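You operate a simulated robot arm through the tools that you are given. There is no shell and no other tool.

The job below is to be done with a simulated robot arm. You get a single attempt, and the scene is never put back.

TASK
Mix batt wash: scoop powder into the pot's water to the top line, cover the powder, stir it even. Set down upright: powder scoop.

The check looks at the end state, three seconds after you hand in, the way a careful person would. Anything else that was tipped, shoved, dropped, spilled or broken makes it a failure. A push-on lid holds only when it is set on centred and level and pressed home; a screw cap is set on level and turned clockwise until tight.

THE ROBOT
A 7-joint arm with a two-finger parallel gripper, fixed in place. Base frame: the origin is on the floor under the middle of its stand, x ahead of it, y to its left, z up; the work surface is at about z = 0.8. Units: m, degrees, N and s.
It reaches about 1.247 m from its shoulder. Its first joint turns from -132.0 to 132.0 degrees. Payload 3.91 kg.
Tool frame: the origin (TCP) lies between the finger pads and is the grasp point; the fingertips stand 0.03 m ahead of it; z points along the fingers, y is the line along which they close. Largest opening 0.11 m; finger width 0.02, thickness 0.01; the body of the gripper, 0.048 by 0.112 m, starts 0.055 m behind the TCP.
Orientation is that of the tool frame in the base frame, as a unit quaternion [x, y, z, w]. With the fingers straight down and closing along the base's y, the tool's x points along the base's -x, its y along +y and its z along -z.

THE INTERFACE
- The arm moves only by the tool arm_command. Its arguments are lists of equal length, an entry for each row: "claw": the gripper command, from -1 (fully open) to 1 (shut), values between in proportion; "slide": the shift along the tool's x, y, z in units of 40 mm (1.0 is 40 mm), a list of three; "turn": the turn, a rotation vector about the tool's x, y, z in units of 4 degrees (1.0 is 4 degrees), a list of three. In form: {"claw": [claw, ...], "slide": [[x, y, z], ...], "turn": [[wx, wy, wz], ...]}. A call has 1 to 20 rows; each row shifts and turns the commanded pose from where the row before left it, along the tool's axes as they then stand. A call with a number of a shift or a turn outside -1 to 1 is refused whole. Rows are played at 5 a second. More than 0.05 m and 8.6 degrees between two rows, or a gripper value outside its range, and nothing of the call is played. A pose out of reach is approached as far as the arm can. The call stops where the force on the tool passes 40 N (or 10 N more than at its start, if that is more) or the arm is blocked; 0.2 s more then pass. The fingers move at their own pace (about 0.108 m/s each) and stop on an object; they squeeze with about 43 N. The grip force told is the motor's: it shows also when the fingers shut on nothing. Time passes only in rows, and 0.2 s behind the last, so rows that do not move let the fingers close. The reply holds the time, the measured pose of the TCP, the force on the tool along the base axes, the opening and the grip force, in the units named above and with some noise, with the torque about the TCP (base axes, N m) and any sound that the robot's microphone picked up, and new pictures: "show" is both (left out), scene, wrist or none.
- Cameras (640 x 400 px; columns grow to the right, rows downward): "scene" is fixed at [0.0494, -0.6491, 1.4439]; the picture's right is [0.29, -0.96, 0.00], its down [-0.55, -0.17, -0.82] and it looks along [0.78, 0.24, -0.57] (base axes); focal length 310 px, centre (320, 200). "wrist" rides on the gripper at [0.072, 0.017, -0.103] in the tool frame; the picture's right is [-0.23, 0.97, 0.00], its down [-0.76, -0.18, -0.62] and it looks along [-0.61, -0.14, 0.78] (tool axes); focal length 222 px, centre (320, 200). There is no depth. A picture from a camera that has moved, and an enlarged one, comes with that camera's place and axes in the base frame and with its lens.
- close_up(camera, box): a new picture of the part [left, top, right, bottom] of that camera's present view, enlarged. The clock stands still meanwhile.
- hand_in(): hands the job in; it is judged then, once.

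Nothing tells you positions but the pictures and the camera data. Unless the task says otherwise, let go and move clear before handing in.

The tools are called by a JSON object that holds its "fn" and its "kwargs". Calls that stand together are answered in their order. arm_command: Moves the arm, as the interface text tells. Its arguments: {"type":"object","properties":{"claw":{"type":"array","items":{"type":"number"}},"slide":{"type":"array","items":{"type":"array","items":{"type":"number"}}},"turn":{"type":"array","items":{"type":"array","items":{"type":"number"}}},"show":{"type":"string","enum":["both","scene","wrist","none"]}},"required":["claw","slide","turn"]} The other tools are called the same way: close_up (camera, box) takes an enlarged picture of a part of a camera's view; hand_in () hands the job in.

At the start:

```text
clock: 0.0
position: [0.4765, -0.5088, 1.222]
tcp_rot: [0.0, 1.0, 0.0, 0.001]
ft_force: [0.0, 0.4, 0.3]
wrist_torque: [0.0, -0.01, 0.04]
width: 0.1101
grasp_force: 0.0
```

scene: 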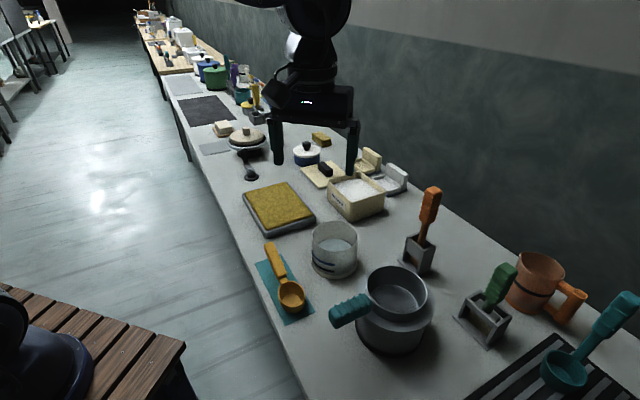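
wrist: 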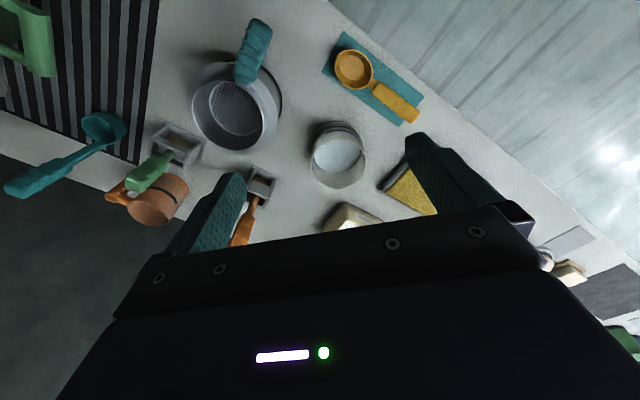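

I see a bench with a yellow scoop on a teal mat, a clear pot with water, a sieve/pan, a box of white powder and tools in holders. I will take enlarged pictures first to identify everything.

{"fn": "close_up", "kwargs": {"camera": "scene", "box": [220, 120, 440, 258]}}

{"fn": "close_up", "kwargs": {"camera": "scene", "box": [230, 210, 450, 348]}}

{"fn": "close_up", "kwargs": {"camera": "scene", "box": [400, 180, 640, 400]}}

{"fn": "close_up", "kwargs": {"camera": "wrist", "box": [180, 0, 440, 220]}}

{"fn": "close_up", "kwargs": {"camera": "scene", "box": [130, 20, 350, 180]}}

```text
2.90 times, centred on (330, 189) of scene
camera zoom: at [0.0494, -0.6491, 1.4439], right [0.29, -0.96, 0.0], down [-0.55, -0.17, -0.82], along [0.78, 0.24, -0.57], focal length 897 px, centre (291, 232)
```

zoom: 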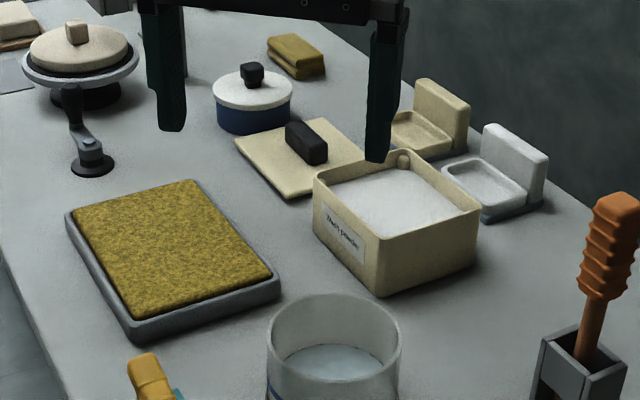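

```text
2.90 times, centred on (340, 279) of scene
camera zoom: at [0.0494, -0.6491, 1.4439], right [0.29, -0.96, 0.0], down [-0.55, -0.17, -0.82], along [0.78, 0.24, -0.57], focal length 897 px, centre (262, -29)
```

zoom: 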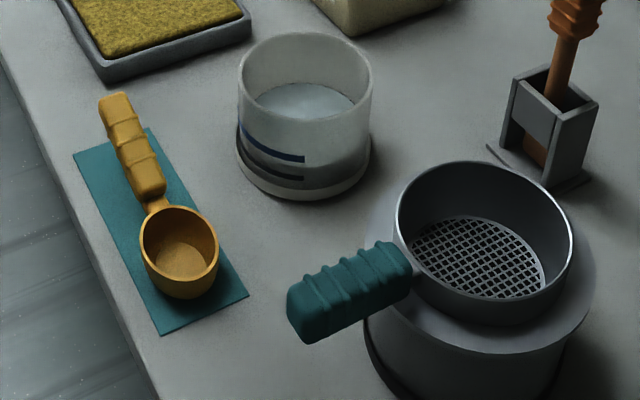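

```text
1.82 times, centred on (520, 290) of scene
camera zoom: at [0.0494, -0.6491, 1.4439], right [0.29, -0.96, 0.0], down [-0.55, -0.17, -0.82], along [0.78, 0.24, -0.57], focal length 563 px, centre (-44, 36)
```

zoom: 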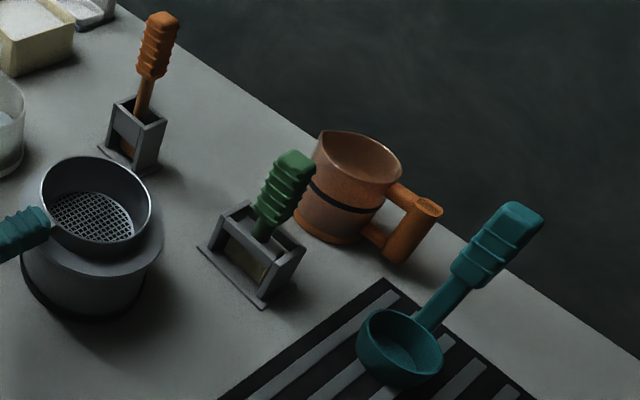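

```text
1.82 times, centred on (310, 110) of wrist
camera zoom: at [0.4023, -0.4933, 1.3262], right [0.23, 0.97, 0.0], down [0.76, -0.18, 0.62], along [0.61, -0.14, -0.78], focal length 404 px, centre (338, 364)
```

zoom: 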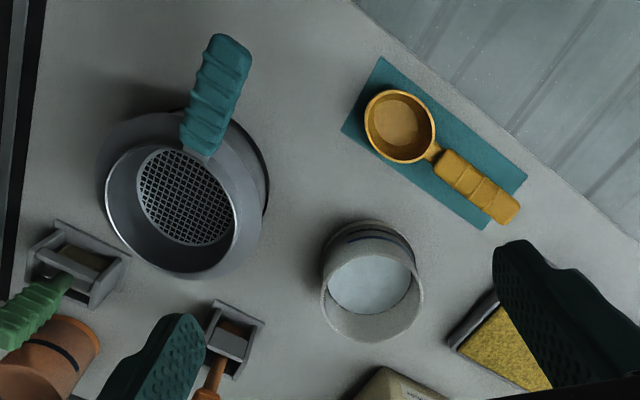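

```text
2.50 times, centred on (240, 100) of scene
camera zoom: at [0.0494, -0.6491, 1.4439], right [0.29, -0.96, 0.0], down [-0.55, -0.17, -0.82], along [0.78, 0.24, -0.57], focal length 774 px, centre (520, 450)
```

zoom: 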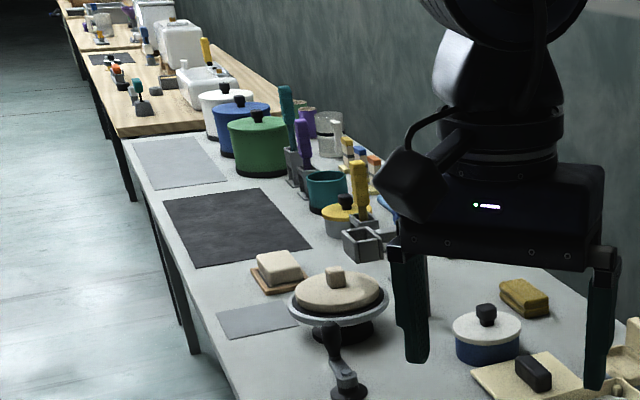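

The candidates are a cream powder box with a label and its lid behind it, a clear pot with lines, and a yellow scoop on a teal mat. I zoom in further to read the label, find the lines, and identify the stirring tools.

{"fn": "close_up", "kwargs": {"camera": "scene", "box": [320, 165, 400, 225]}}

{"fn": "close_up", "kwargs": {"camera": "scene", "box": [300, 210, 370, 290]}}

{"fn": "close_up", "kwargs": {"camera": "scene", "box": [395, 180, 450, 280]}}

{"fn": "close_up", "kwargs": {"camera": "scene", "box": [450, 250, 540, 350]}}

{"fn": "close_up", "kwargs": {"camera": "scene", "box": [250, 235, 320, 330]}}

{"fn": "close_up", "kwargs": {"camera": "scene", "box": [280, 130, 420, 220]}}

```text
6.67 times, centred on (360, 195) of scene
camera zoom: at [0.0494, -0.6491, 1.4439], right [0.29, -0.96, 0.0], down [-0.55, -0.17, -0.82], along [0.78, 0.24, -0.57], focal length 2064 px, centre (53, 233)
```

zoom: 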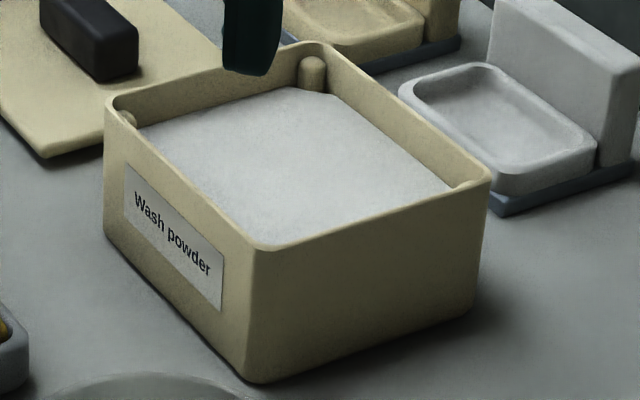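

```text
5.00 times, centred on (335, 250) of scene
camera zoom: at [0.0494, -0.6491, 1.4439], right [0.29, -0.96, 0.0], down [-0.55, -0.17, -0.82], along [0.78, 0.24, -0.57], focal length 1548 px, centre (245, -50)
```

zoom: 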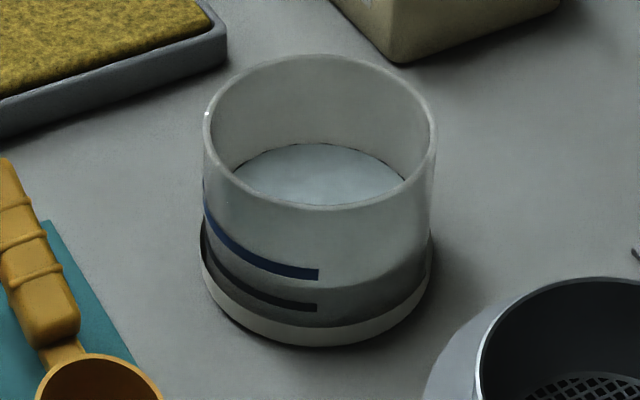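

```text
4.00 times, centred on (422, 230) of scene
camera zoom: at [0.0494, -0.6491, 1.4439], right [0.29, -0.96, 0.0], down [-0.55, -0.17, -0.82], along [0.78, 0.24, -0.57], focal length 1238 px, centre (-90, 80)
```

zoom: 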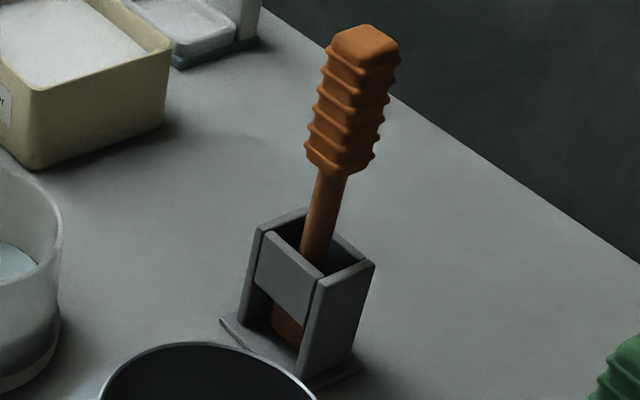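

```text
4.00 times, centred on (495, 300) of scene
camera zoom: at [0.0494, -0.6491, 1.4439], right [0.29, -0.96, 0.0], down [-0.55, -0.17, -0.82], along [0.78, 0.24, -0.57], focal length 1238 px, centre (-380, -200)
```

zoom: 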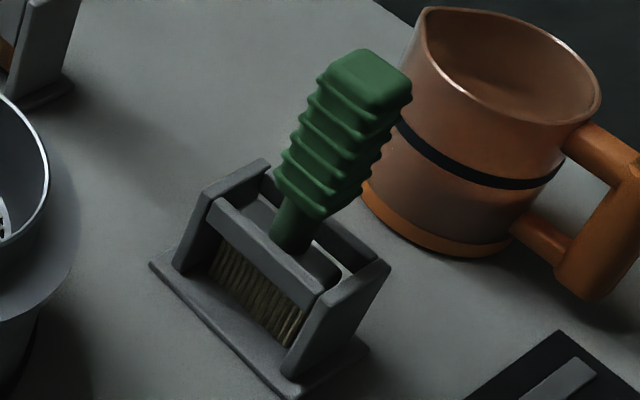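

```text
4.21 times, centred on (285, 282) of scene
camera zoom: at [0.0494, -0.6491, 1.4439], right [0.29, -0.96, 0.0], down [-0.55, -0.17, -0.82], along [0.78, 0.24, -0.57], focal length 1304 px, centre (467, -147)
```

zoom: 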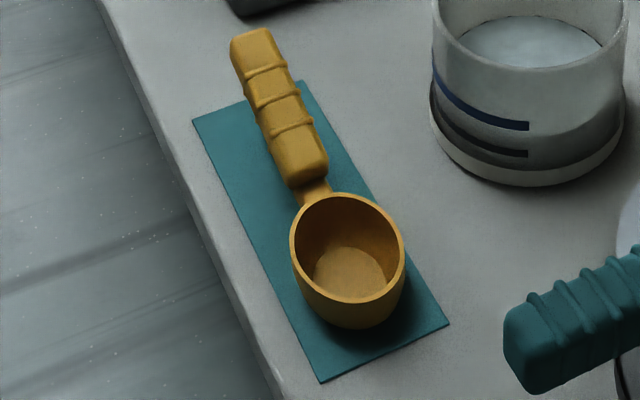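

```text
4.44 times, centred on (350, 175) of scene
camera zoom: at [0.0494, -0.6491, 1.4439], right [0.29, -0.96, 0.0], down [-0.55, -0.17, -0.82], along [0.78, 0.24, -0.57], focal length 1376 px, centre (187, 311)
```

zoom: 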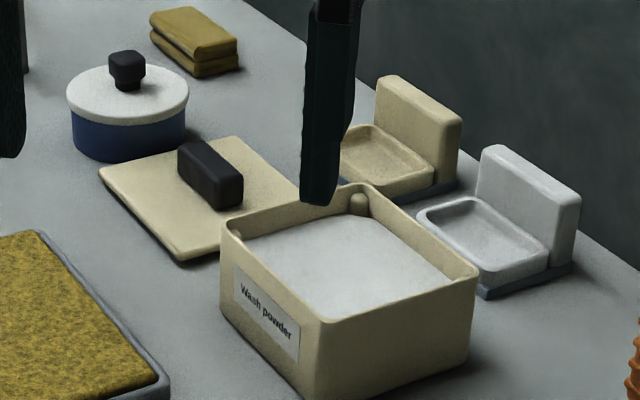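

I take the clear pot to be at about (0.648, -0.508) with its rim at z≈0.90. The water sits near its lower line. The wash powder box is at about (0.93, -0.51), the scoop bowl at (0.485, -0.445), the orange paddle stands in a holder, and the green one is a brush. I move the wrist camera high over the box to look from above.

{"fn": "arm_command", "kwargs": {"claw": [-1, -1, -1, -1, -1, -1, -1, -1], "slide": [[-1, 0, 0], [-1, 0, 0], [-1, 0, 0], [-1, 0, 0], [-1, 0, 0], [-1, 0, 0], [-1, 0, 0], [0, 0, 0]], "turn": [[0, 0, 0], [0, 0, 0], [0, 0, 0], [0, 0, 0], [0, 0, 0], [0, 0, 0], [0, 0, 0], [0, 0, 0]], "show": "both"}}

```text
clock: 1.8
position: [0.7559, -0.5103, 1.2214]
tcp_rot: [0.0, 1.0, 0.0, 0.0]
ft_force: [-0.9, -0.2, -0.4]
wrist_torque: [-0.02, 0.0, -0.03]
width: 0.11
grasp_force: 0.0
camera wrist: at [0.6829, -0.4935, 1.3256], right [0.23, 0.97, 0.0], down [0.76, -0.18, 0.62], along [0.61, -0.14, -0.78], focal length 222 px, centre (320, 200)
```

scene: 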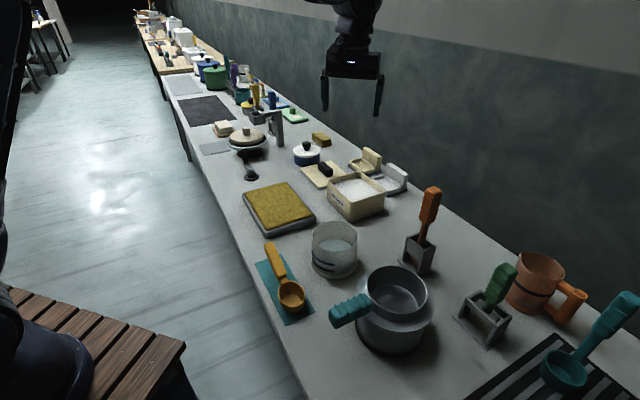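
wrist: 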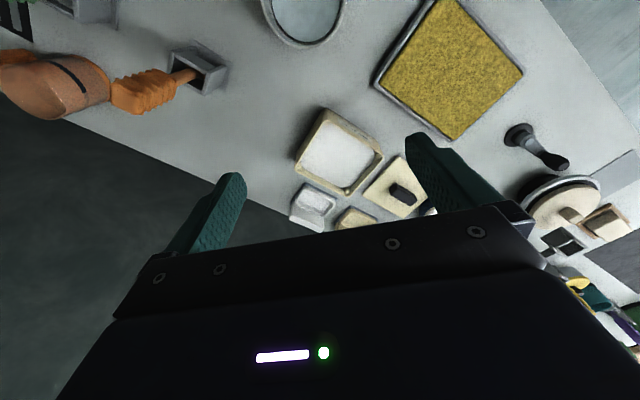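

{"fn": "close_up", "kwargs": {"camera": "wrist", "box": [240, 80, 440, 240]}}

{"fn": "close_up", "kwargs": {"camera": "wrist", "box": [90, 20, 250, 130]}}

{"fn": "close_up", "kwargs": {"camera": "scene", "box": [280, 130, 420, 220]}}

{"fn": "close_up", "kwargs": {"camera": "scene", "box": [180, 70, 320, 180]}}

```text
2.50 times, centred on (340, 160) of wrist
camera zoom: at [0.6829, -0.4935, 1.3256], right [0.23, 0.97, 0.0], down [0.76, -0.18, 0.62], along [0.61, -0.14, -0.78], focal length 555 px, centre (270, 300)
```

zoom: 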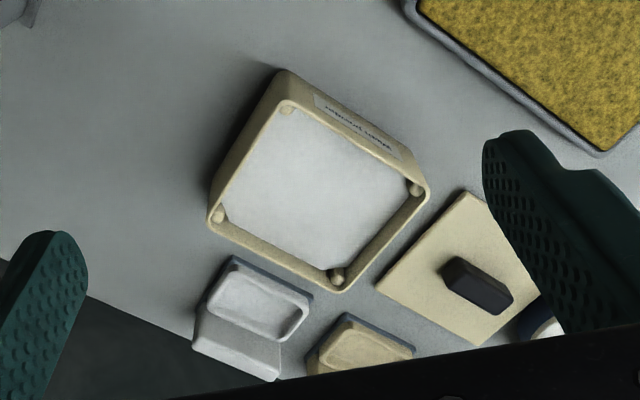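

```text
3.64 times, centred on (170, 75) of wrist
camera zoom: at [0.6829, -0.4935, 1.3256], right [0.23, 0.97, 0.0], down [0.76, -0.18, 0.62], along [0.61, -0.14, -0.78], focal length 808 px, centre (866, 654)
```

zoom: 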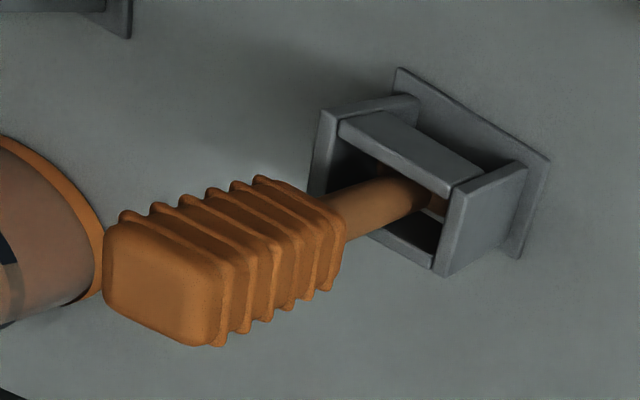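

```text
4.44 times, centred on (350, 175) of scene
camera zoom: at [0.0494, -0.6491, 1.4439], right [0.29, -0.96, 0.0], down [-0.55, -0.17, -0.82], along [0.78, 0.24, -0.57], focal length 1376 px, centre (187, 311)
```

zoom: 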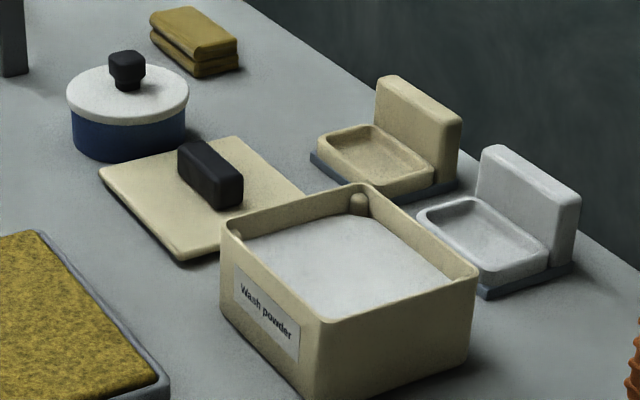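

```text
3.64 times, centred on (250, 125) of scene
camera zoom: at [0.0494, -0.6491, 1.4439], right [0.29, -0.96, 0.0], down [-0.55, -0.17, -0.82], along [0.78, 0.24, -0.57], focal length 1126 px, centre (574, 473)
```

zoom: 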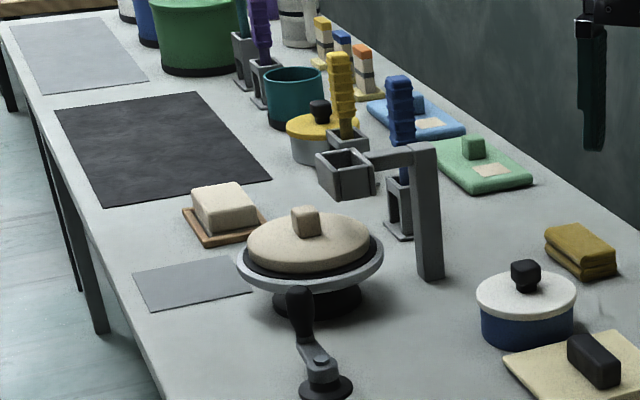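

The box lid (cream plate, black bar handle) lies at about (1.10, -0.355). The box centre is at about (0.935, -0.508), turned 45°, and the orange tool is a paddle stirrer. Next I bring the gripper over the scoop handle, turned so the bowl ends up in front of the wrist camera.

{"fn": "arm_command", "kwargs": {"claw": [-1, -1, -1, -1, -1, -1, -1, -1, -1, -1, -1, -1, -1, -1, -1, -1, -1, -1, -1, -1], "slide": [[0.93, 0.715, 0], [0.93, 0.715, 0], [0.93, 0.715, 0], [0.93, 0.715, 0], [0.93, 0.715, 0], [0, 0, 0], [0, 0, 0], [0, 0, 0], [0, 0, 0], [0, 0, 0], [0, 0, 0], [0, 0, 0], [0, 0, 0], [0, 0, 0], [0, 0, 0], [0, 0, 0], [0, 0, 0], [0, 0, 0], [0, 0, 0], [0, 0, 0]], "turn": [[0, 0, 0], [0, 0, 0], [0, 0, 0], [0, 0, 0], [0, 0, 0], [0, 0, 1], [0, 0, 1], [0, 0, 1], [0, 0, 1], [0, 0, 1], [0, 0, 1], [0, 0, 1], [0, 0, 1], [0, 0, 1], [0, 0, 1], [0, 0, 1], [0, 0, 1], [0, 0, 1], [0, 0, 1], [0, 0, 1]], "show": "wrist"}}

{"fn": "arm_command", "kwargs": {"claw": [-1, -1, -1, -1, -1, -1, -1, -1, -1, -1, -1, -1, -1, -1, -1, -1, -1, -1, -1, -1], "slide": [[0, 0, 0], [0, 0, 0], [0, 0, 0], [0, 0, 0], [0, 0, 0], [0, 0, 0], [0, 0, 0], [0, 0, 0], [0, 0, 0], [0, 0, 0], [0, 0, 0], [0, 0, 0], [0, 0, 0], [0, 0, 0], [0, 0, 0], [0, 0, 0], [0, 0, 0], [0, 0, 0], [0, 0, 0], [0, 0, 0]], "turn": [[0, 0, 1], [0, 0, 1], [0, 0, 1], [0, 0, 1], [0, 0, 1], [0, 0, 1], [0, 0, 1], [0, 0, 1], [0, 0, 1], [0, 0, 1], [0, 0, 1], [0, 0, 1], [0, 0, 1], [0, 0, 1], [0, 0, 1], [0, 0, 1], [0, 0, 1], [0, 0, 1], [0, 0, 1], [0, 0, 0]], "show": "both"}}

```text
clock: 6.0
position: [0.5695, -0.3671, 1.2223]
tcp_rot: [0.5, 0.866, 0.0, 0.0]
ft_force: [-1.3, 0.8, -0.7]
wrist_torque: [0.0, -0.02, -0.03]
width: 0.1098
grasp_force: 0.0
camera wrist: at [0.5472, -0.2959, 1.3259], right [0.96, 0.29, 0.0], down [0.23, -0.75, 0.62], along [0.18, -0.6, -0.78], focal length 222 px, centre (320, 200)
```

wrist: 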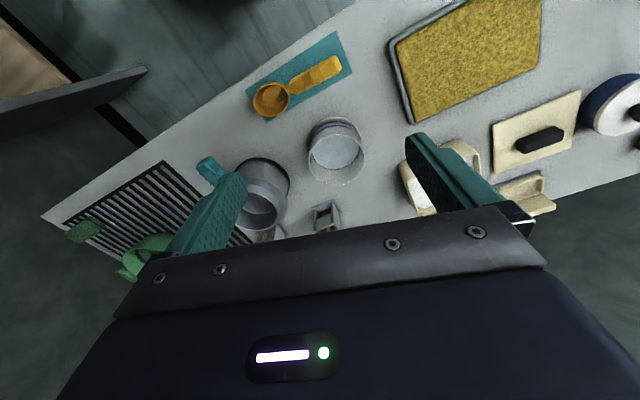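

```text
clock: 10.2
position: [0.5699, -0.3656, 1.2226]
tcp_rot: [0.927, 0.374, -0.001, 0.0]
ft_force: [0.4, 0.8, 0.7]
wrist_torque: [0.03, 0.0, -0.02]
width: 0.1099
grasp_force: 0.0
camera wrist: at [0.6325, -0.3291, 1.3262], right [0.51, -0.86, 0.0], down [-0.67, -0.4, 0.62], along [-0.54, -0.32, -0.78], focal length 222 px, centre (320, 200)
```

scene: 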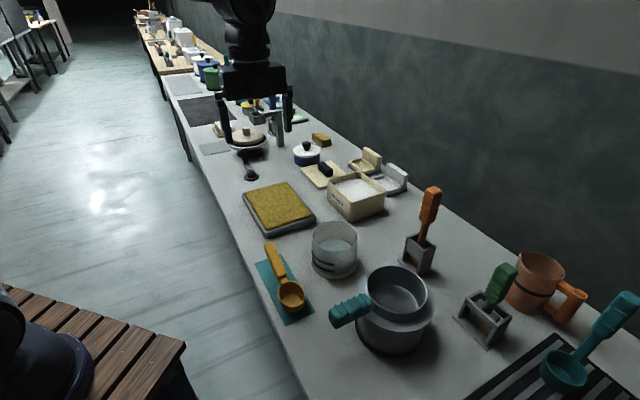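
wrist: 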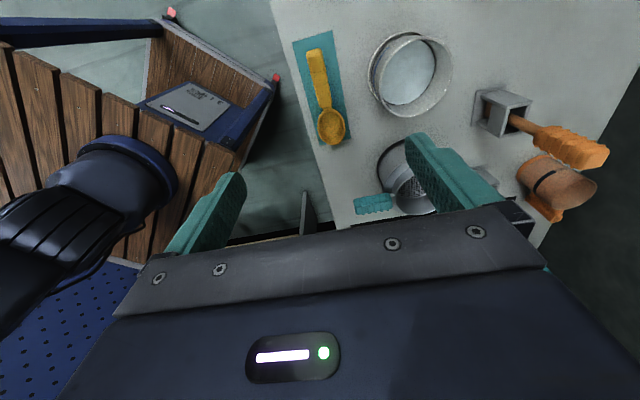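

The 136° turn worked. I zoom in on the scoop to pin down the handle axis.

{"fn": "close_up", "kwargs": {"camera": "wrist", "box": [270, 20, 390, 160]}}

{"fn": "close_up", "kwargs": {"camera": "wrist", "box": [440, 60, 640, 240]}}

```text
2.86 times, centred on (330, 90) of wrist
camera zoom: at [0.6325, -0.3291, 1.3262], right [0.51, -0.86, 0.0], down [-0.67, -0.4, 0.62], along [-0.54, -0.32, -0.78], focal length 635 px, centre (291, 514)
```

zoom: 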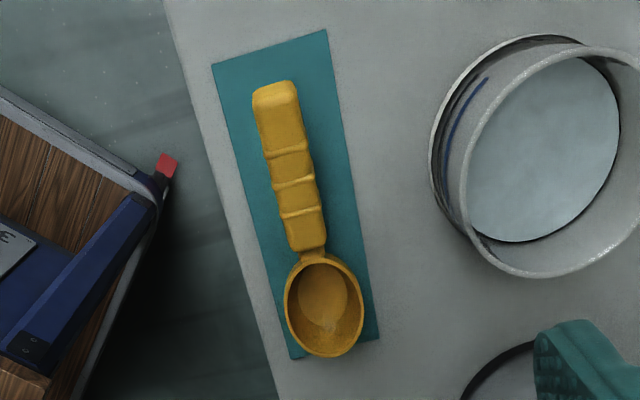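

```text
2.22 times, centred on (540, 150) of wrist
camera zoom: at [0.6325, -0.3291, 1.3262], right [0.51, -0.86, 0.0], down [-0.67, -0.4, 0.62], along [-0.54, -0.32, -0.78], focal length 494 px, centre (-169, 311)
```

zoom: 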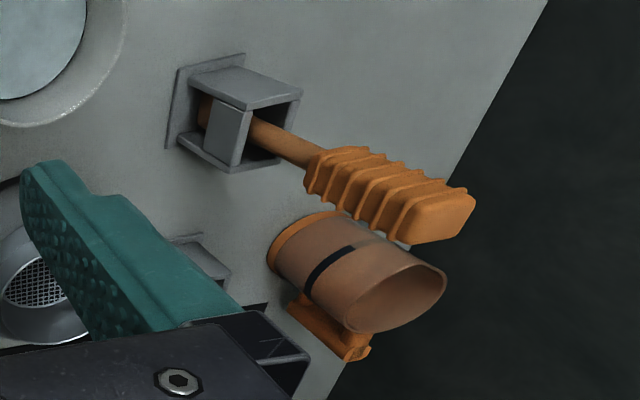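

The scoop handle runs at about 44°, rises some 13° from the bowl, and its middle is near (0.56, -0.374, 0.85). I lower the gripper partway with a narrower opening to check alignment.

{"fn": "arm_command", "kwargs": {"claw": [-0.2, -0.2, -0.2, -0.2, -0.2, -0.2, -0.2, -0.2], "slide": [[-0.32, 0, 1], [0, 0, 1], [0, 0, 1], [0, 0, 1], [0, 0, 1], [0, 0, 1], [0, 0, 0.8], [0, 0, 0]], "turn": [[0, 0, 0], [0, 0, 0], [0, 0, 0], [0, 0, 0], [0, 0, 0], [0, 0, 0], [0, 0, 0], [0, 0, 0]], "show": "both"}}

```text
clock: 12.0
position: [0.5613, -0.3748, 0.9477]
tcp_rot: [0.927, 0.375, 0.0, 0.0]
ft_force: [0.0, 0.0, -0.9]
wrist_torque: [-0.02, 0.05, 0.01]
width: 0.066
grasp_force: 0.1
camera wrist: at [0.6231, -0.3376, 1.053], right [0.51, -0.86, 0.0], down [-0.67, -0.4, 0.62], along [-0.53, -0.32, -0.78], focal length 222 px, centre (320, 200)
```

scene: 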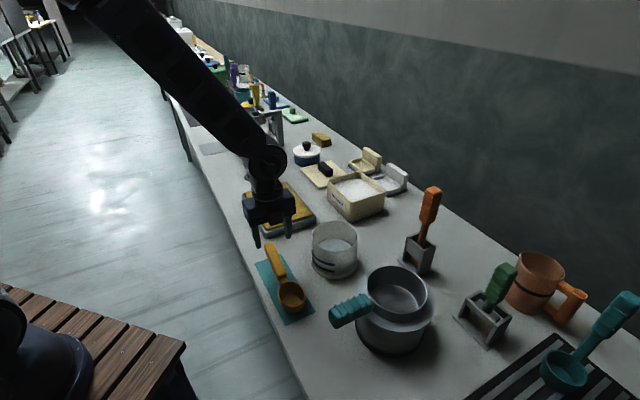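
wrist: 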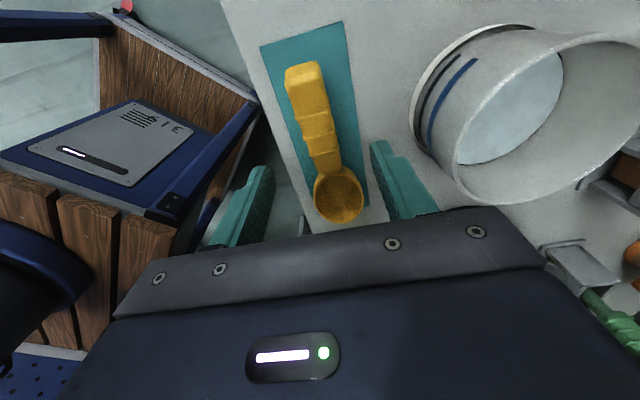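

{"fn": "close_up", "kwargs": {"camera": "wrist", "box": [230, 30, 430, 240]}}

{"fn": "close_up", "kwargs": {"camera": "scene", "box": [230, 180, 350, 330]}}

```text
1.90 times, centred on (330, 135) of wrist
camera zoom: at [0.6231, -0.3376, 1.053], right [0.51, -0.86, 0.0], down [-0.67, -0.4, 0.62], along [-0.53, -0.32, -0.78], focal length 423 px, centre (301, 324)
```

zoom: 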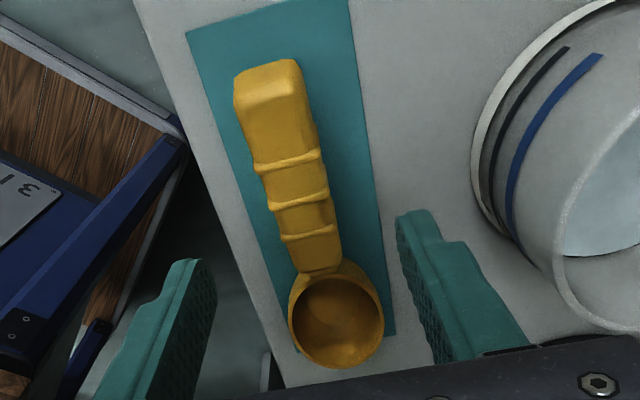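

```text
2.67 times, centred on (290, 255) of scene
camera zoom: at [0.0494, -0.6491, 1.4439], right [0.29, -0.96, 0.0], down [-0.55, -0.17, -0.82], along [0.78, 0.24, -0.57], focal length 826 px, centre (400, 53)
```

zoom: 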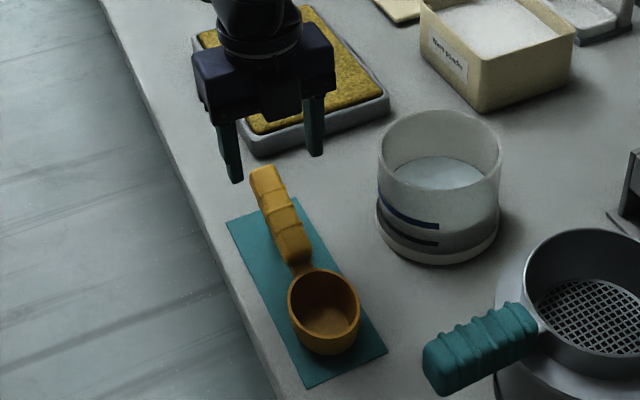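

The handle lies centred between the fingers. I go down to z≈0.852 and close.

{"fn": "arm_command", "kwargs": {"claw": [-0.2, -0.2, -0.2, -0.2, -0.2, 0.2, 0.6, 1, 1, 1, 1], "slide": [[0, -0.05, 0.6], [0, 0, 0.6], [0, 0, 0.6], [0, 0, 0.59], [0, 0, 0], [0, 0, 0], [0, 0, 0], [0, 0, 0], [0, 0, 0], [0, 0, 0], [0, 0, 0]], "turn": [[0, 0, 0], [0, 0, 0], [0, 0, 0], [0, 0, 0], [0, 0, 0], [0, 0, 0], [0, 0, 0], [0, 0, 0], [0, 0, 0], [0, 0, 0], [0, 0, 0]], "show": "both"}}

```text
clock: 14.4
position: [0.5581, -0.3746, 0.8548]
tcp_rot: [0.927, 0.375, 0.0, 0.0]
ft_force: [0.0, 0.9, -0.3]
wrist_torque: [0.05, -0.03, -0.01]
width: 0.0273
grasp_force: 43.2
camera wrist: at [0.6213, -0.3368, 0.9581], right [0.51, -0.86, 0.0], down [-0.67, -0.4, 0.62], along [-0.54, -0.32, -0.78], focal length 222 px, centre (320, 200)
```

scene: 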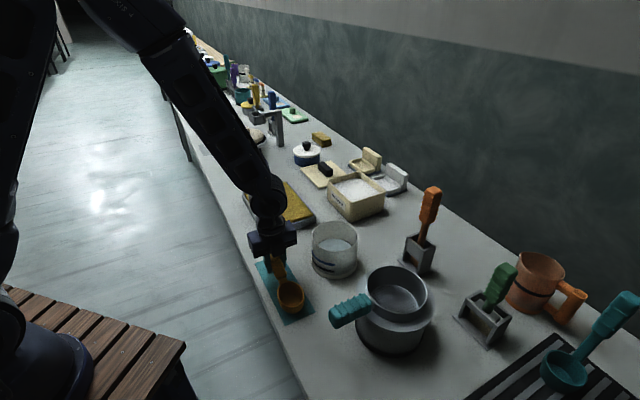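
wrist: 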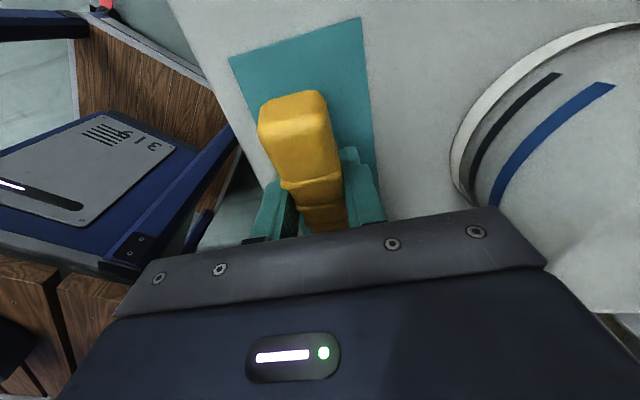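

The scoop is gripped (27 mm wide). I lift it straight up and carry it, still level, to above the powder box.

{"fn": "arm_command", "kwargs": {"claw": [1, 1, 1, 1, 1, 1, 1, 1], "slide": [[0, 0, -0.3], [0, 0, -0.7], [0, 0, -1], [0, 0, -1], [0, 0, -1], [0, 0, -1], [0, 0, -1], [0, 0, 0]], "turn": [[0, 0, 0], [0, 0, 0], [0, 0, 0], [0, 0, 0], [0, 0, 0], [0, 0, 0], [0, 0, 0], [0, 0, 0]], "show": "both"}}

```text
clock: 16.2
position: [0.5593, -0.3746, 1.0954]
tcp_rot: [0.927, 0.375, -0.001, 0.0]
ft_force: [-0.4, 0.2, 0.6]
wrist_torque: [-0.02, 0.07, -0.01]
width: 0.0002
grasp_force: 37.5
camera wrist: at [0.6222, -0.3369, 1.1996], right [0.51, -0.86, 0.0], down [-0.67, -0.4, 0.62], along [-0.54, -0.32, -0.78], focal length 222 px, centre (320, 200)
```

scene: 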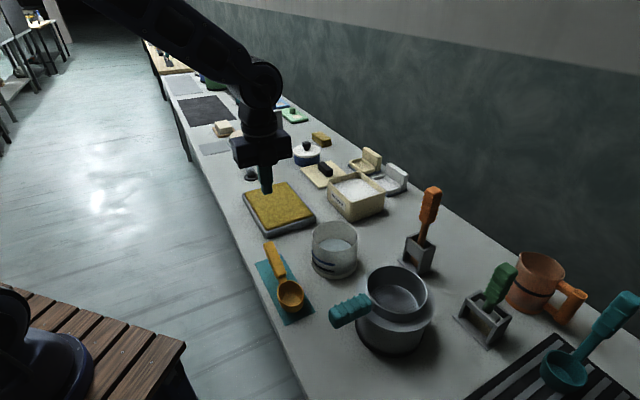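
wrist: 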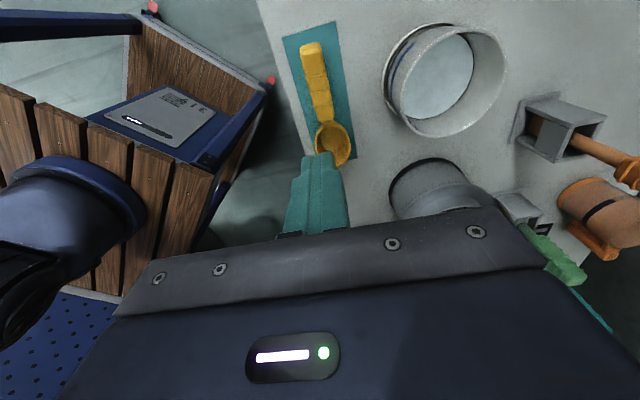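

The scoop slipped out of the fingers during the lift and is still on its mat. I look closely at how it lies now and at the height of its handle.

{"fn": "close_up", "kwargs": {"camera": "wrist", "box": [270, 20, 390, 170]}}

{"fn": "close_up", "kwargs": {"camera": "scene", "box": [250, 235, 320, 330]}}

```text
2.67 times, centred on (330, 95) of wrist
camera zoom: at [0.6222, -0.3369, 1.1996], right [0.51, -0.86, 0.0], down [-0.67, -0.4, 0.62], along [-0.54, -0.32, -0.78], focal length 592 px, centre (293, 480)
```

zoom: 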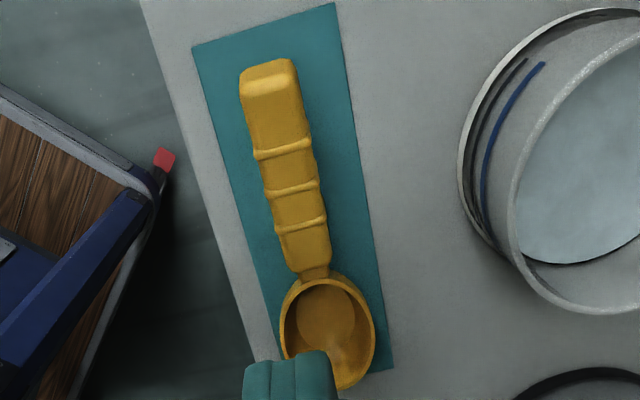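

```text
4.21 times, centred on (285, 282) of scene
camera zoom: at [0.0494, -0.6491, 1.4439], right [0.29, -0.96, 0.0], down [-0.55, -0.17, -0.82], along [0.78, 0.24, -0.57], focal length 1304 px, centre (467, -147)
```

zoom: 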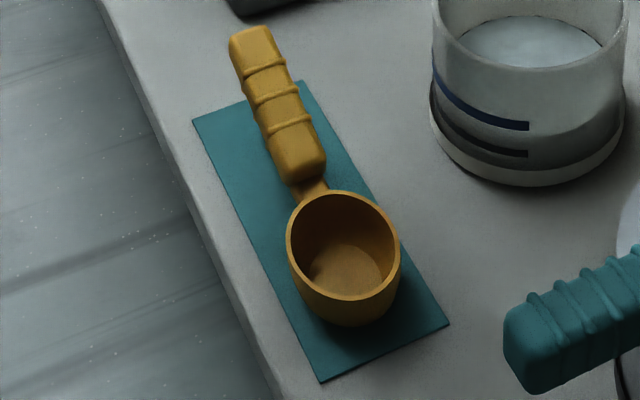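

{"fn": "close_up", "kwargs": {"camera": "scene", "box": [262, 238, 302, 288]}}

{"fn": "close_up", "kwargs": {"camera": "wrist", "box": [295, 35, 345, 130]}}

```text
8.00 times, centred on (282, 263) of scene
camera zoom: at [0.0494, -0.6491, 1.4439], right [0.29, -0.96, 0.0], down [-0.55, -0.17, -0.82], along [0.78, 0.24, -0.57], focal length 2477 px, centre (624, -304)
```

zoom: 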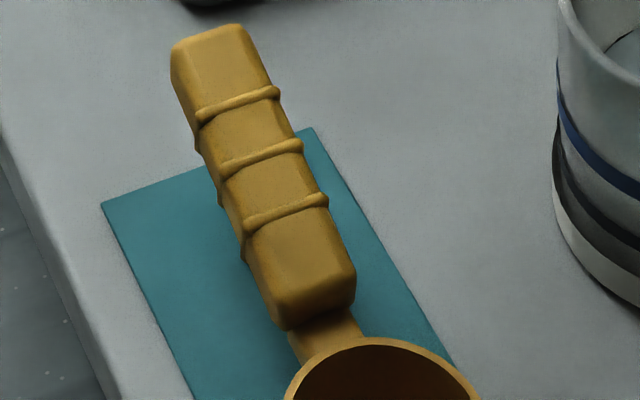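

```text
4.21 times, centred on (320, 82) of wrist
camera zoom: at [0.6222, -0.3369, 1.1996], right [0.51, -0.86, 0.0], down [-0.67, -0.4, 0.62], along [-0.54, -0.32, -0.78], focal length 935 px, centre (320, 695)
```

zoom: 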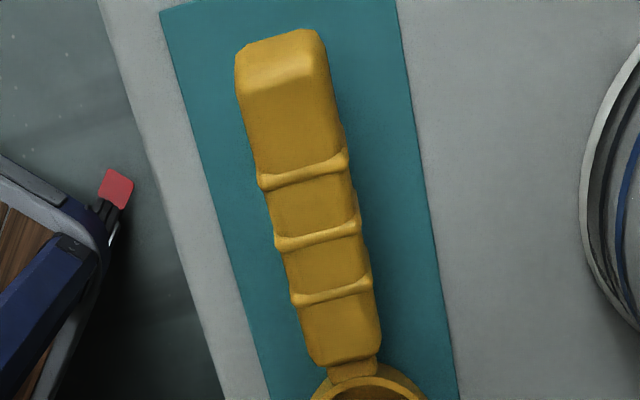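

The handle has three raised ridges, and I had pinched it on a single ridge. The smooth far segment of the handle, about 35 mm further out, is the better place to grip. The scoop still stands upright, so I go down there, close, and lift just slightly as a test.

{"fn": "arm_command", "kwargs": {"claw": [-0.3, -0.3, -0.3, -0.3, -0.3, -0.3, -0.3, 0.2, 0.6, 1, 1, 1, 1, 1], "slide": [[0.86, -0.02, 0], [0, 0, 1], [0, 0, 1], [0, 0, 1], [0, 0, 1], [0, 0, 1], [0, 0, 0.95], [0, 0, 0], [0, 0, 0], [0, 0, 0], [0, 0, 0], [0, 0, 0], [0, 0, 0], [0, 0, 0]], "turn": [[0, 0, 0], [0, 0, 0], [0, 0, 0], [0, 0, 0], [0, 0, 0], [0, 0, 0], [0, 0, 0], [0, 0, 0], [0, 0, 0], [0, 0, 0], [0, 0, 0], [0, 0, 0], [0, 0, 0], [0, 0, 0]], "show": "both"}}

```text
clock: 19.2
position: [0.5842, -0.3491, 0.8574]
tcp_rot: [0.927, 0.375, 0.0, 0.0]
ft_force: [0.3, -0.6, 0.9]
wrist_torque: [0.07, -0.07, -0.05]
width: 0.0276
grasp_force: 42.6
camera wrist: at [0.6466, -0.312, 0.9607], right [0.51, -0.86, 0.0], down [-0.67, -0.4, 0.62], along [-0.54, -0.32, -0.78], focal length 222 px, centre (320, 200)
```

scene: 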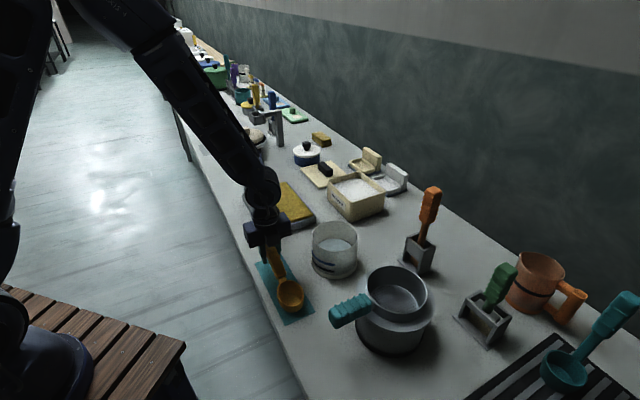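
wrist: 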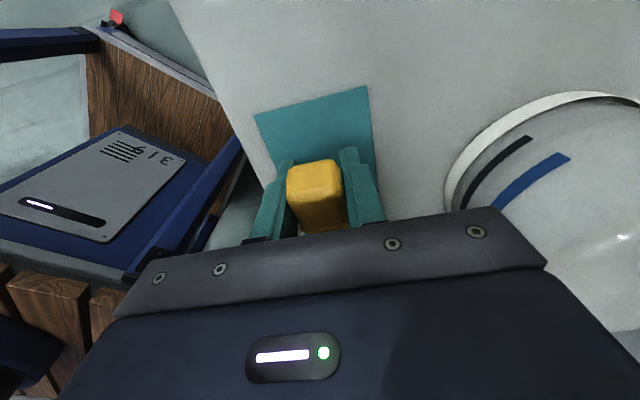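

{"fn": "arm_command", "kwargs": {"claw": [1, 1, 1, 1, 1], "slide": [[0, 0, -0.1], [0, 0, -0.1], [0, 0, -0.15], [0, 0, -0.15], [0, 0, 0]], "turn": [[0, 0, 0], [0, 0, 0], [0, 0, 0], [0, 0, 0], [0, 0, 0]], "show": "scene"}}

{"fn": "close_up", "kwargs": {"camera": "scene", "box": [230, 220, 330, 330]}}

{"fn": "close_up", "kwargs": {"camera": "wrist", "box": [240, 80, 400, 250]}}

```text
clock: 20.4
position: [0.5844, -0.3504, 0.8769]
tcp_rot: [0.927, 0.374, 0.0, 0.0]
ft_force: [0.4, 0.1, -1.6]
wrist_torque: [0.07, -0.08, 0.02]
width: 0.0275
grasp_force: 43.3
```

scene: 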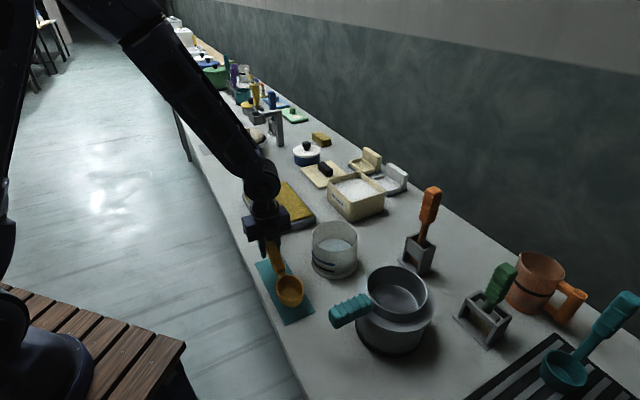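

```text
3.64 times, centred on (280, 275) of scene
camera zoom: at [0.0494, -0.6491, 1.4439], right [0.29, -0.96, 0.0], down [-0.55, -0.17, -0.82], along [0.78, 0.24, -0.57], focal length 1126 px, centre (466, -73)
```

zoom: 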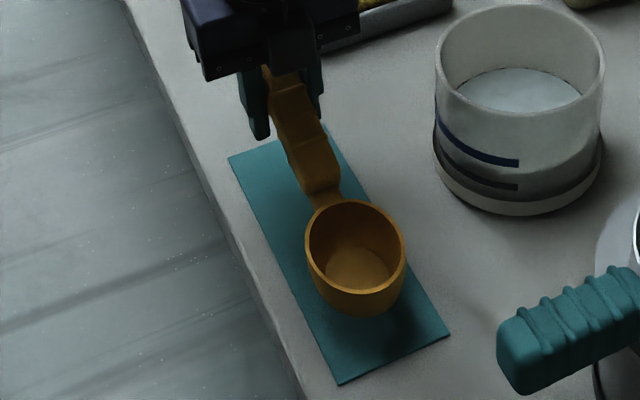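

```text
2.35 times, centred on (320, 165) of wrist
camera zoom: at [0.6463, -0.312, 0.9808], right [0.51, -0.86, 0.0], down [-0.67, -0.4, 0.62], along [-0.54, -0.32, -0.78], focal length 523 px, centre (320, 282)
```

zoom: 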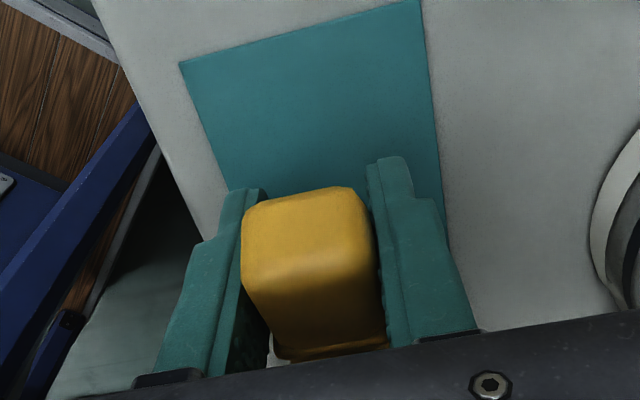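

The scoop has come off the mat and the grip holds. I keep lifting gently and check again.

{"fn": "arm_command", "kwargs": {"claw": [1, 1, 1, 1, 1, 1, 1, 1, 1, 1], "slide": [[0, 0, -0.2], [0, 0, -0.25], [0, 0, -0.3], [0, 0, -0.35], [0, 0, -0.4], [0, 0, -0.4], [0, 0, -0.4], [0, 0, -0.3], [0, 0, -0.2], [0, 0, 0]], "turn": [[0, 0, 0], [0, 0, 0], [0, 0, 0], [0, 0, 0], [0, 0, 0], [0, 0, 0], [0, 0, 0], [0, 0, 0], [0, 0, 0], [0, 0, 0]], "show": "both"}}

{"fn": "close_up", "kwargs": {"camera": "scene", "box": [220, 180, 340, 330]}}

```text
clock: 22.6
position: [0.5844, -0.3502, 0.9885]
tcp_rot: [0.928, 0.374, 0.001, 0.001]
ft_force: [-0.1, 0.2, -1.4]
wrist_torque: [0.06, -0.07, 0.03]
width: 0.0275
grasp_force: 43.1
camera wrist: at [0.6463, -0.3122, 1.0918], right [0.51, -0.86, 0.0], down [-0.67, -0.4, 0.62], along [-0.54, -0.32, -0.78], focal length 222 px, centre (320, 200)
```

scene: 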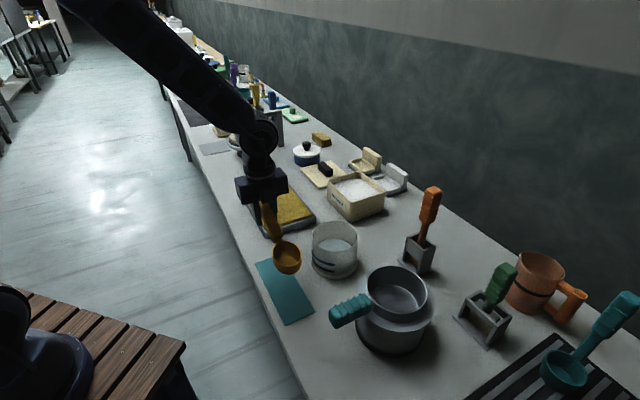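
wrist: 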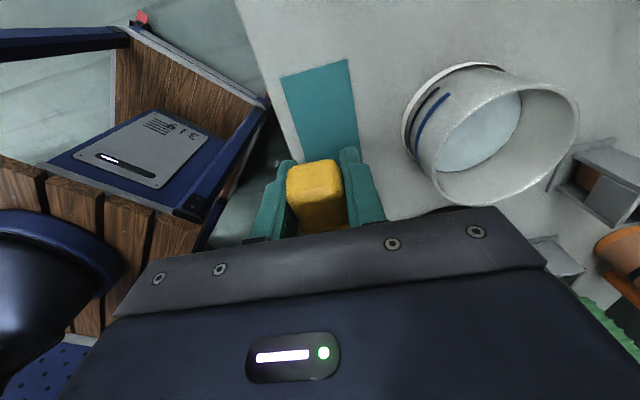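

```text
2.67 times, centred on (280, 255) of scene
camera zoom: at [0.0494, -0.6491, 1.4439], right [0.29, -0.96, 0.0], down [-0.55, -0.17, -0.82], along [0.78, 0.24, -0.57], focal length 826 px, centre (427, 53)
```

zoom: 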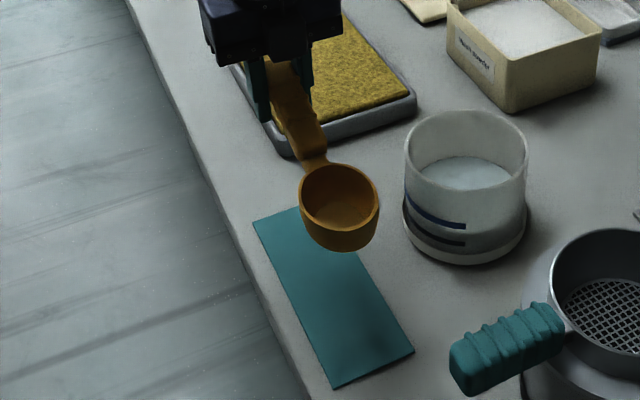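

The scoop is held level at z≈0.99. I carry it across, above the pot, to the far-left side of the powder box.

{"fn": "arm_command", "kwargs": {"claw": [1, 1, 1, 1, 1, 1, 1, 1, 1, 1, 1, 1], "slide": [[0, 0, -0.6], [0, 0, -0.6], [0.587, 0.891, -0.2], [0.587, 0.891, 0], [0.587, 0.891, 0], [0.587, 0.891, 0], [0.587, 0.891, 0], [0.587, 0.891, 0], [0.587, 0.891, 0], [0.587, 0.891, 0], [0.587, 0.891, 0], [0.587, 0.891, 0]], "turn": [[0, 0, 0], [0, 0, 0], [0, 0, 0], [0, 0, 0], [0, 0, 0], [0, 0, 0], [0, 0, 0], [0, 0, 0], [0, 0, 0], [0, 0, 0], [0, 0, 0], [0, 0, 0]], "show": "both"}}

```text
clock: 25.2
position: [0.9982, -0.4413, 1.0459]
tcp_rot: [0.927, 0.375, 0.001, 0.001]
ft_force: [-0.5, 0.4, 0.6]
wrist_torque: [0.08, -0.06, -0.02]
width: 0.0275
grasp_force: 43.1
camera wrist: at [1.0613, -0.4047, 1.1499], right [0.51, -0.86, 0.0], down [-0.67, -0.4, 0.62], along [-0.53, -0.32, -0.78], focal length 222 px, centre (320, 200)
```

scene: 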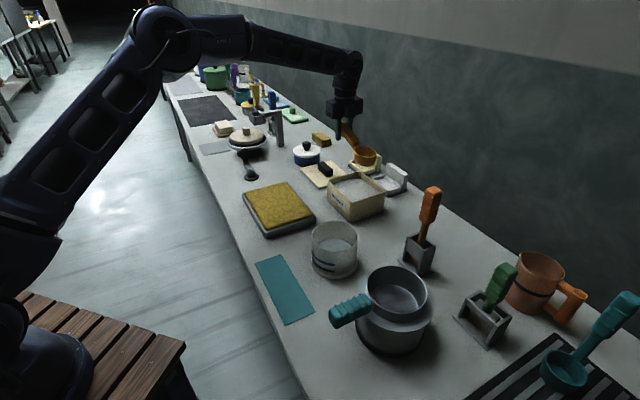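
wrist: 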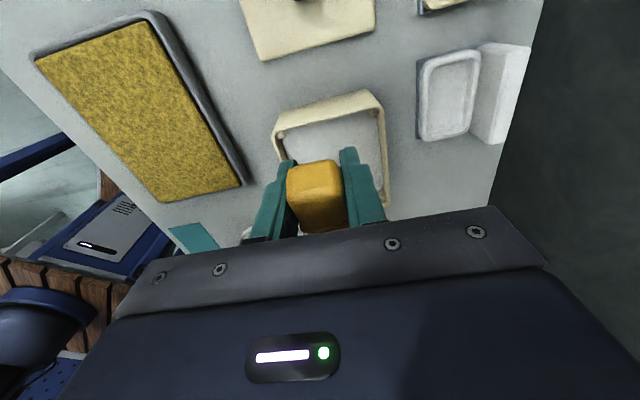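

I am 4 mm off the box's centre line, so I correct that and pitch the scoop nose-down by 50° above the box.

{"fn": "arm_command", "kwargs": {"claw": [1, 1, 1, 1, 1, 1, 1, 1, 1, 1, 1, 1, 1, 1, 1], "slide": [[0, 0.1, 0], [0, 0, 0], [0, 0, 0], [0, 0, 0], [0, 0, 0], [0, 0, 0], [0, 0, 0], [0, 0, 0], [0, 0, 0], [0, 0, 0], [0, 0, 0], [0, 0, 0], [0, 0, 0], [0, 0, 0], [0, 0, 0]], "turn": [[0, 0.5, 0], [0, 1, 0], [0, 1, 0], [0, 1, 0], [0, 1, 0], [0, 1, 0], [0, 1, 0], [0, 1, 0], [0, 1, 0], [0, 1, 0], [0, 1, 0], [0, 1, 0], [0, 1, 0], [0, 0, 0], [0, 0, 0]], "show": "both"}}

{"fn": "close_up", "kwargs": {"camera": "scene", "box": [290, 70, 430, 230]}}

{"fn": "close_up", "kwargs": {"camera": "wrist", "box": [200, 40, 440, 240]}}

```text
clock: 28.4
position: [1.0034, -0.4453, 1.0436]
tcp_rot: [0.84, 0.34, 0.391, -0.158]
ft_force: [-0.4, -0.1, -1.9]
wrist_torque: [0.05, -0.03, 0.03]
width: 0.0274
grasp_force: 42.5
camera wrist: at [0.9899, -0.4809, 1.1671], right [0.57, -0.8, -0.17], down [-0.82, -0.54, -0.18], along [0.05, 0.25, -0.97], focal length 222 px, centre (320, 200)
```

scene: 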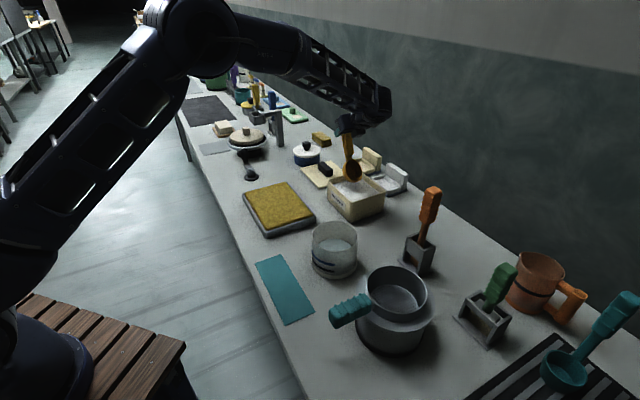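
wrist: 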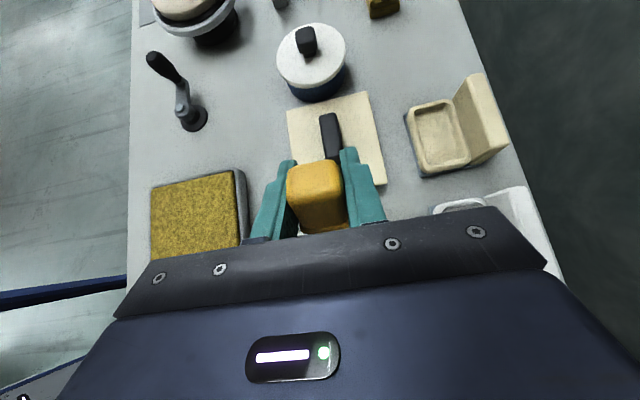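

```text
2.50 times, centred on (360, 150) of scene
camera zoom: at [0.0494, -0.6491, 1.4439], right [0.29, -0.96, 0.0], down [-0.55, -0.17, -0.82], along [0.78, 0.24, -0.57], focal length 774 px, centre (220, 325)
```

zoom: 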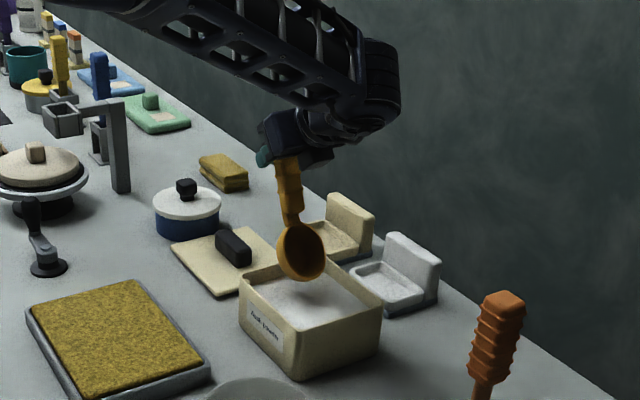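

```text
2.00 times, centred on (320, 140) of wrist
camera zoom: at [0.9899, -0.4809, 1.1671], right [0.57, -0.8, -0.17], down [-0.82, -0.54, -0.18], along [0.05, 0.25, -0.97], focal length 444 px, centre (320, 320)
```

zoom: 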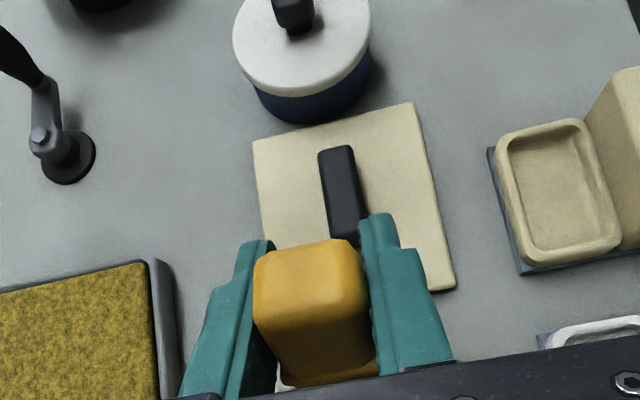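

The scoop is now pitched above the box. Before plunging I check how far the powder lies below the rim.

{"fn": "close_up", "kwargs": {"camera": "scene", "box": [320, 150, 390, 225]}}

```text
5.33 times, centred on (355, 188) of scene
camera zoom: at [0.0494, -0.6491, 1.4439], right [0.29, -0.96, 0.0], down [-0.55, -0.17, -0.82], along [0.78, 0.24, -0.57], focal length 1651 px, centre (133, 267)
```

zoom: 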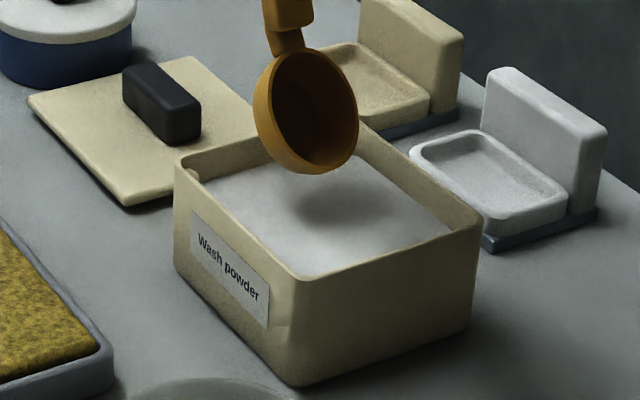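

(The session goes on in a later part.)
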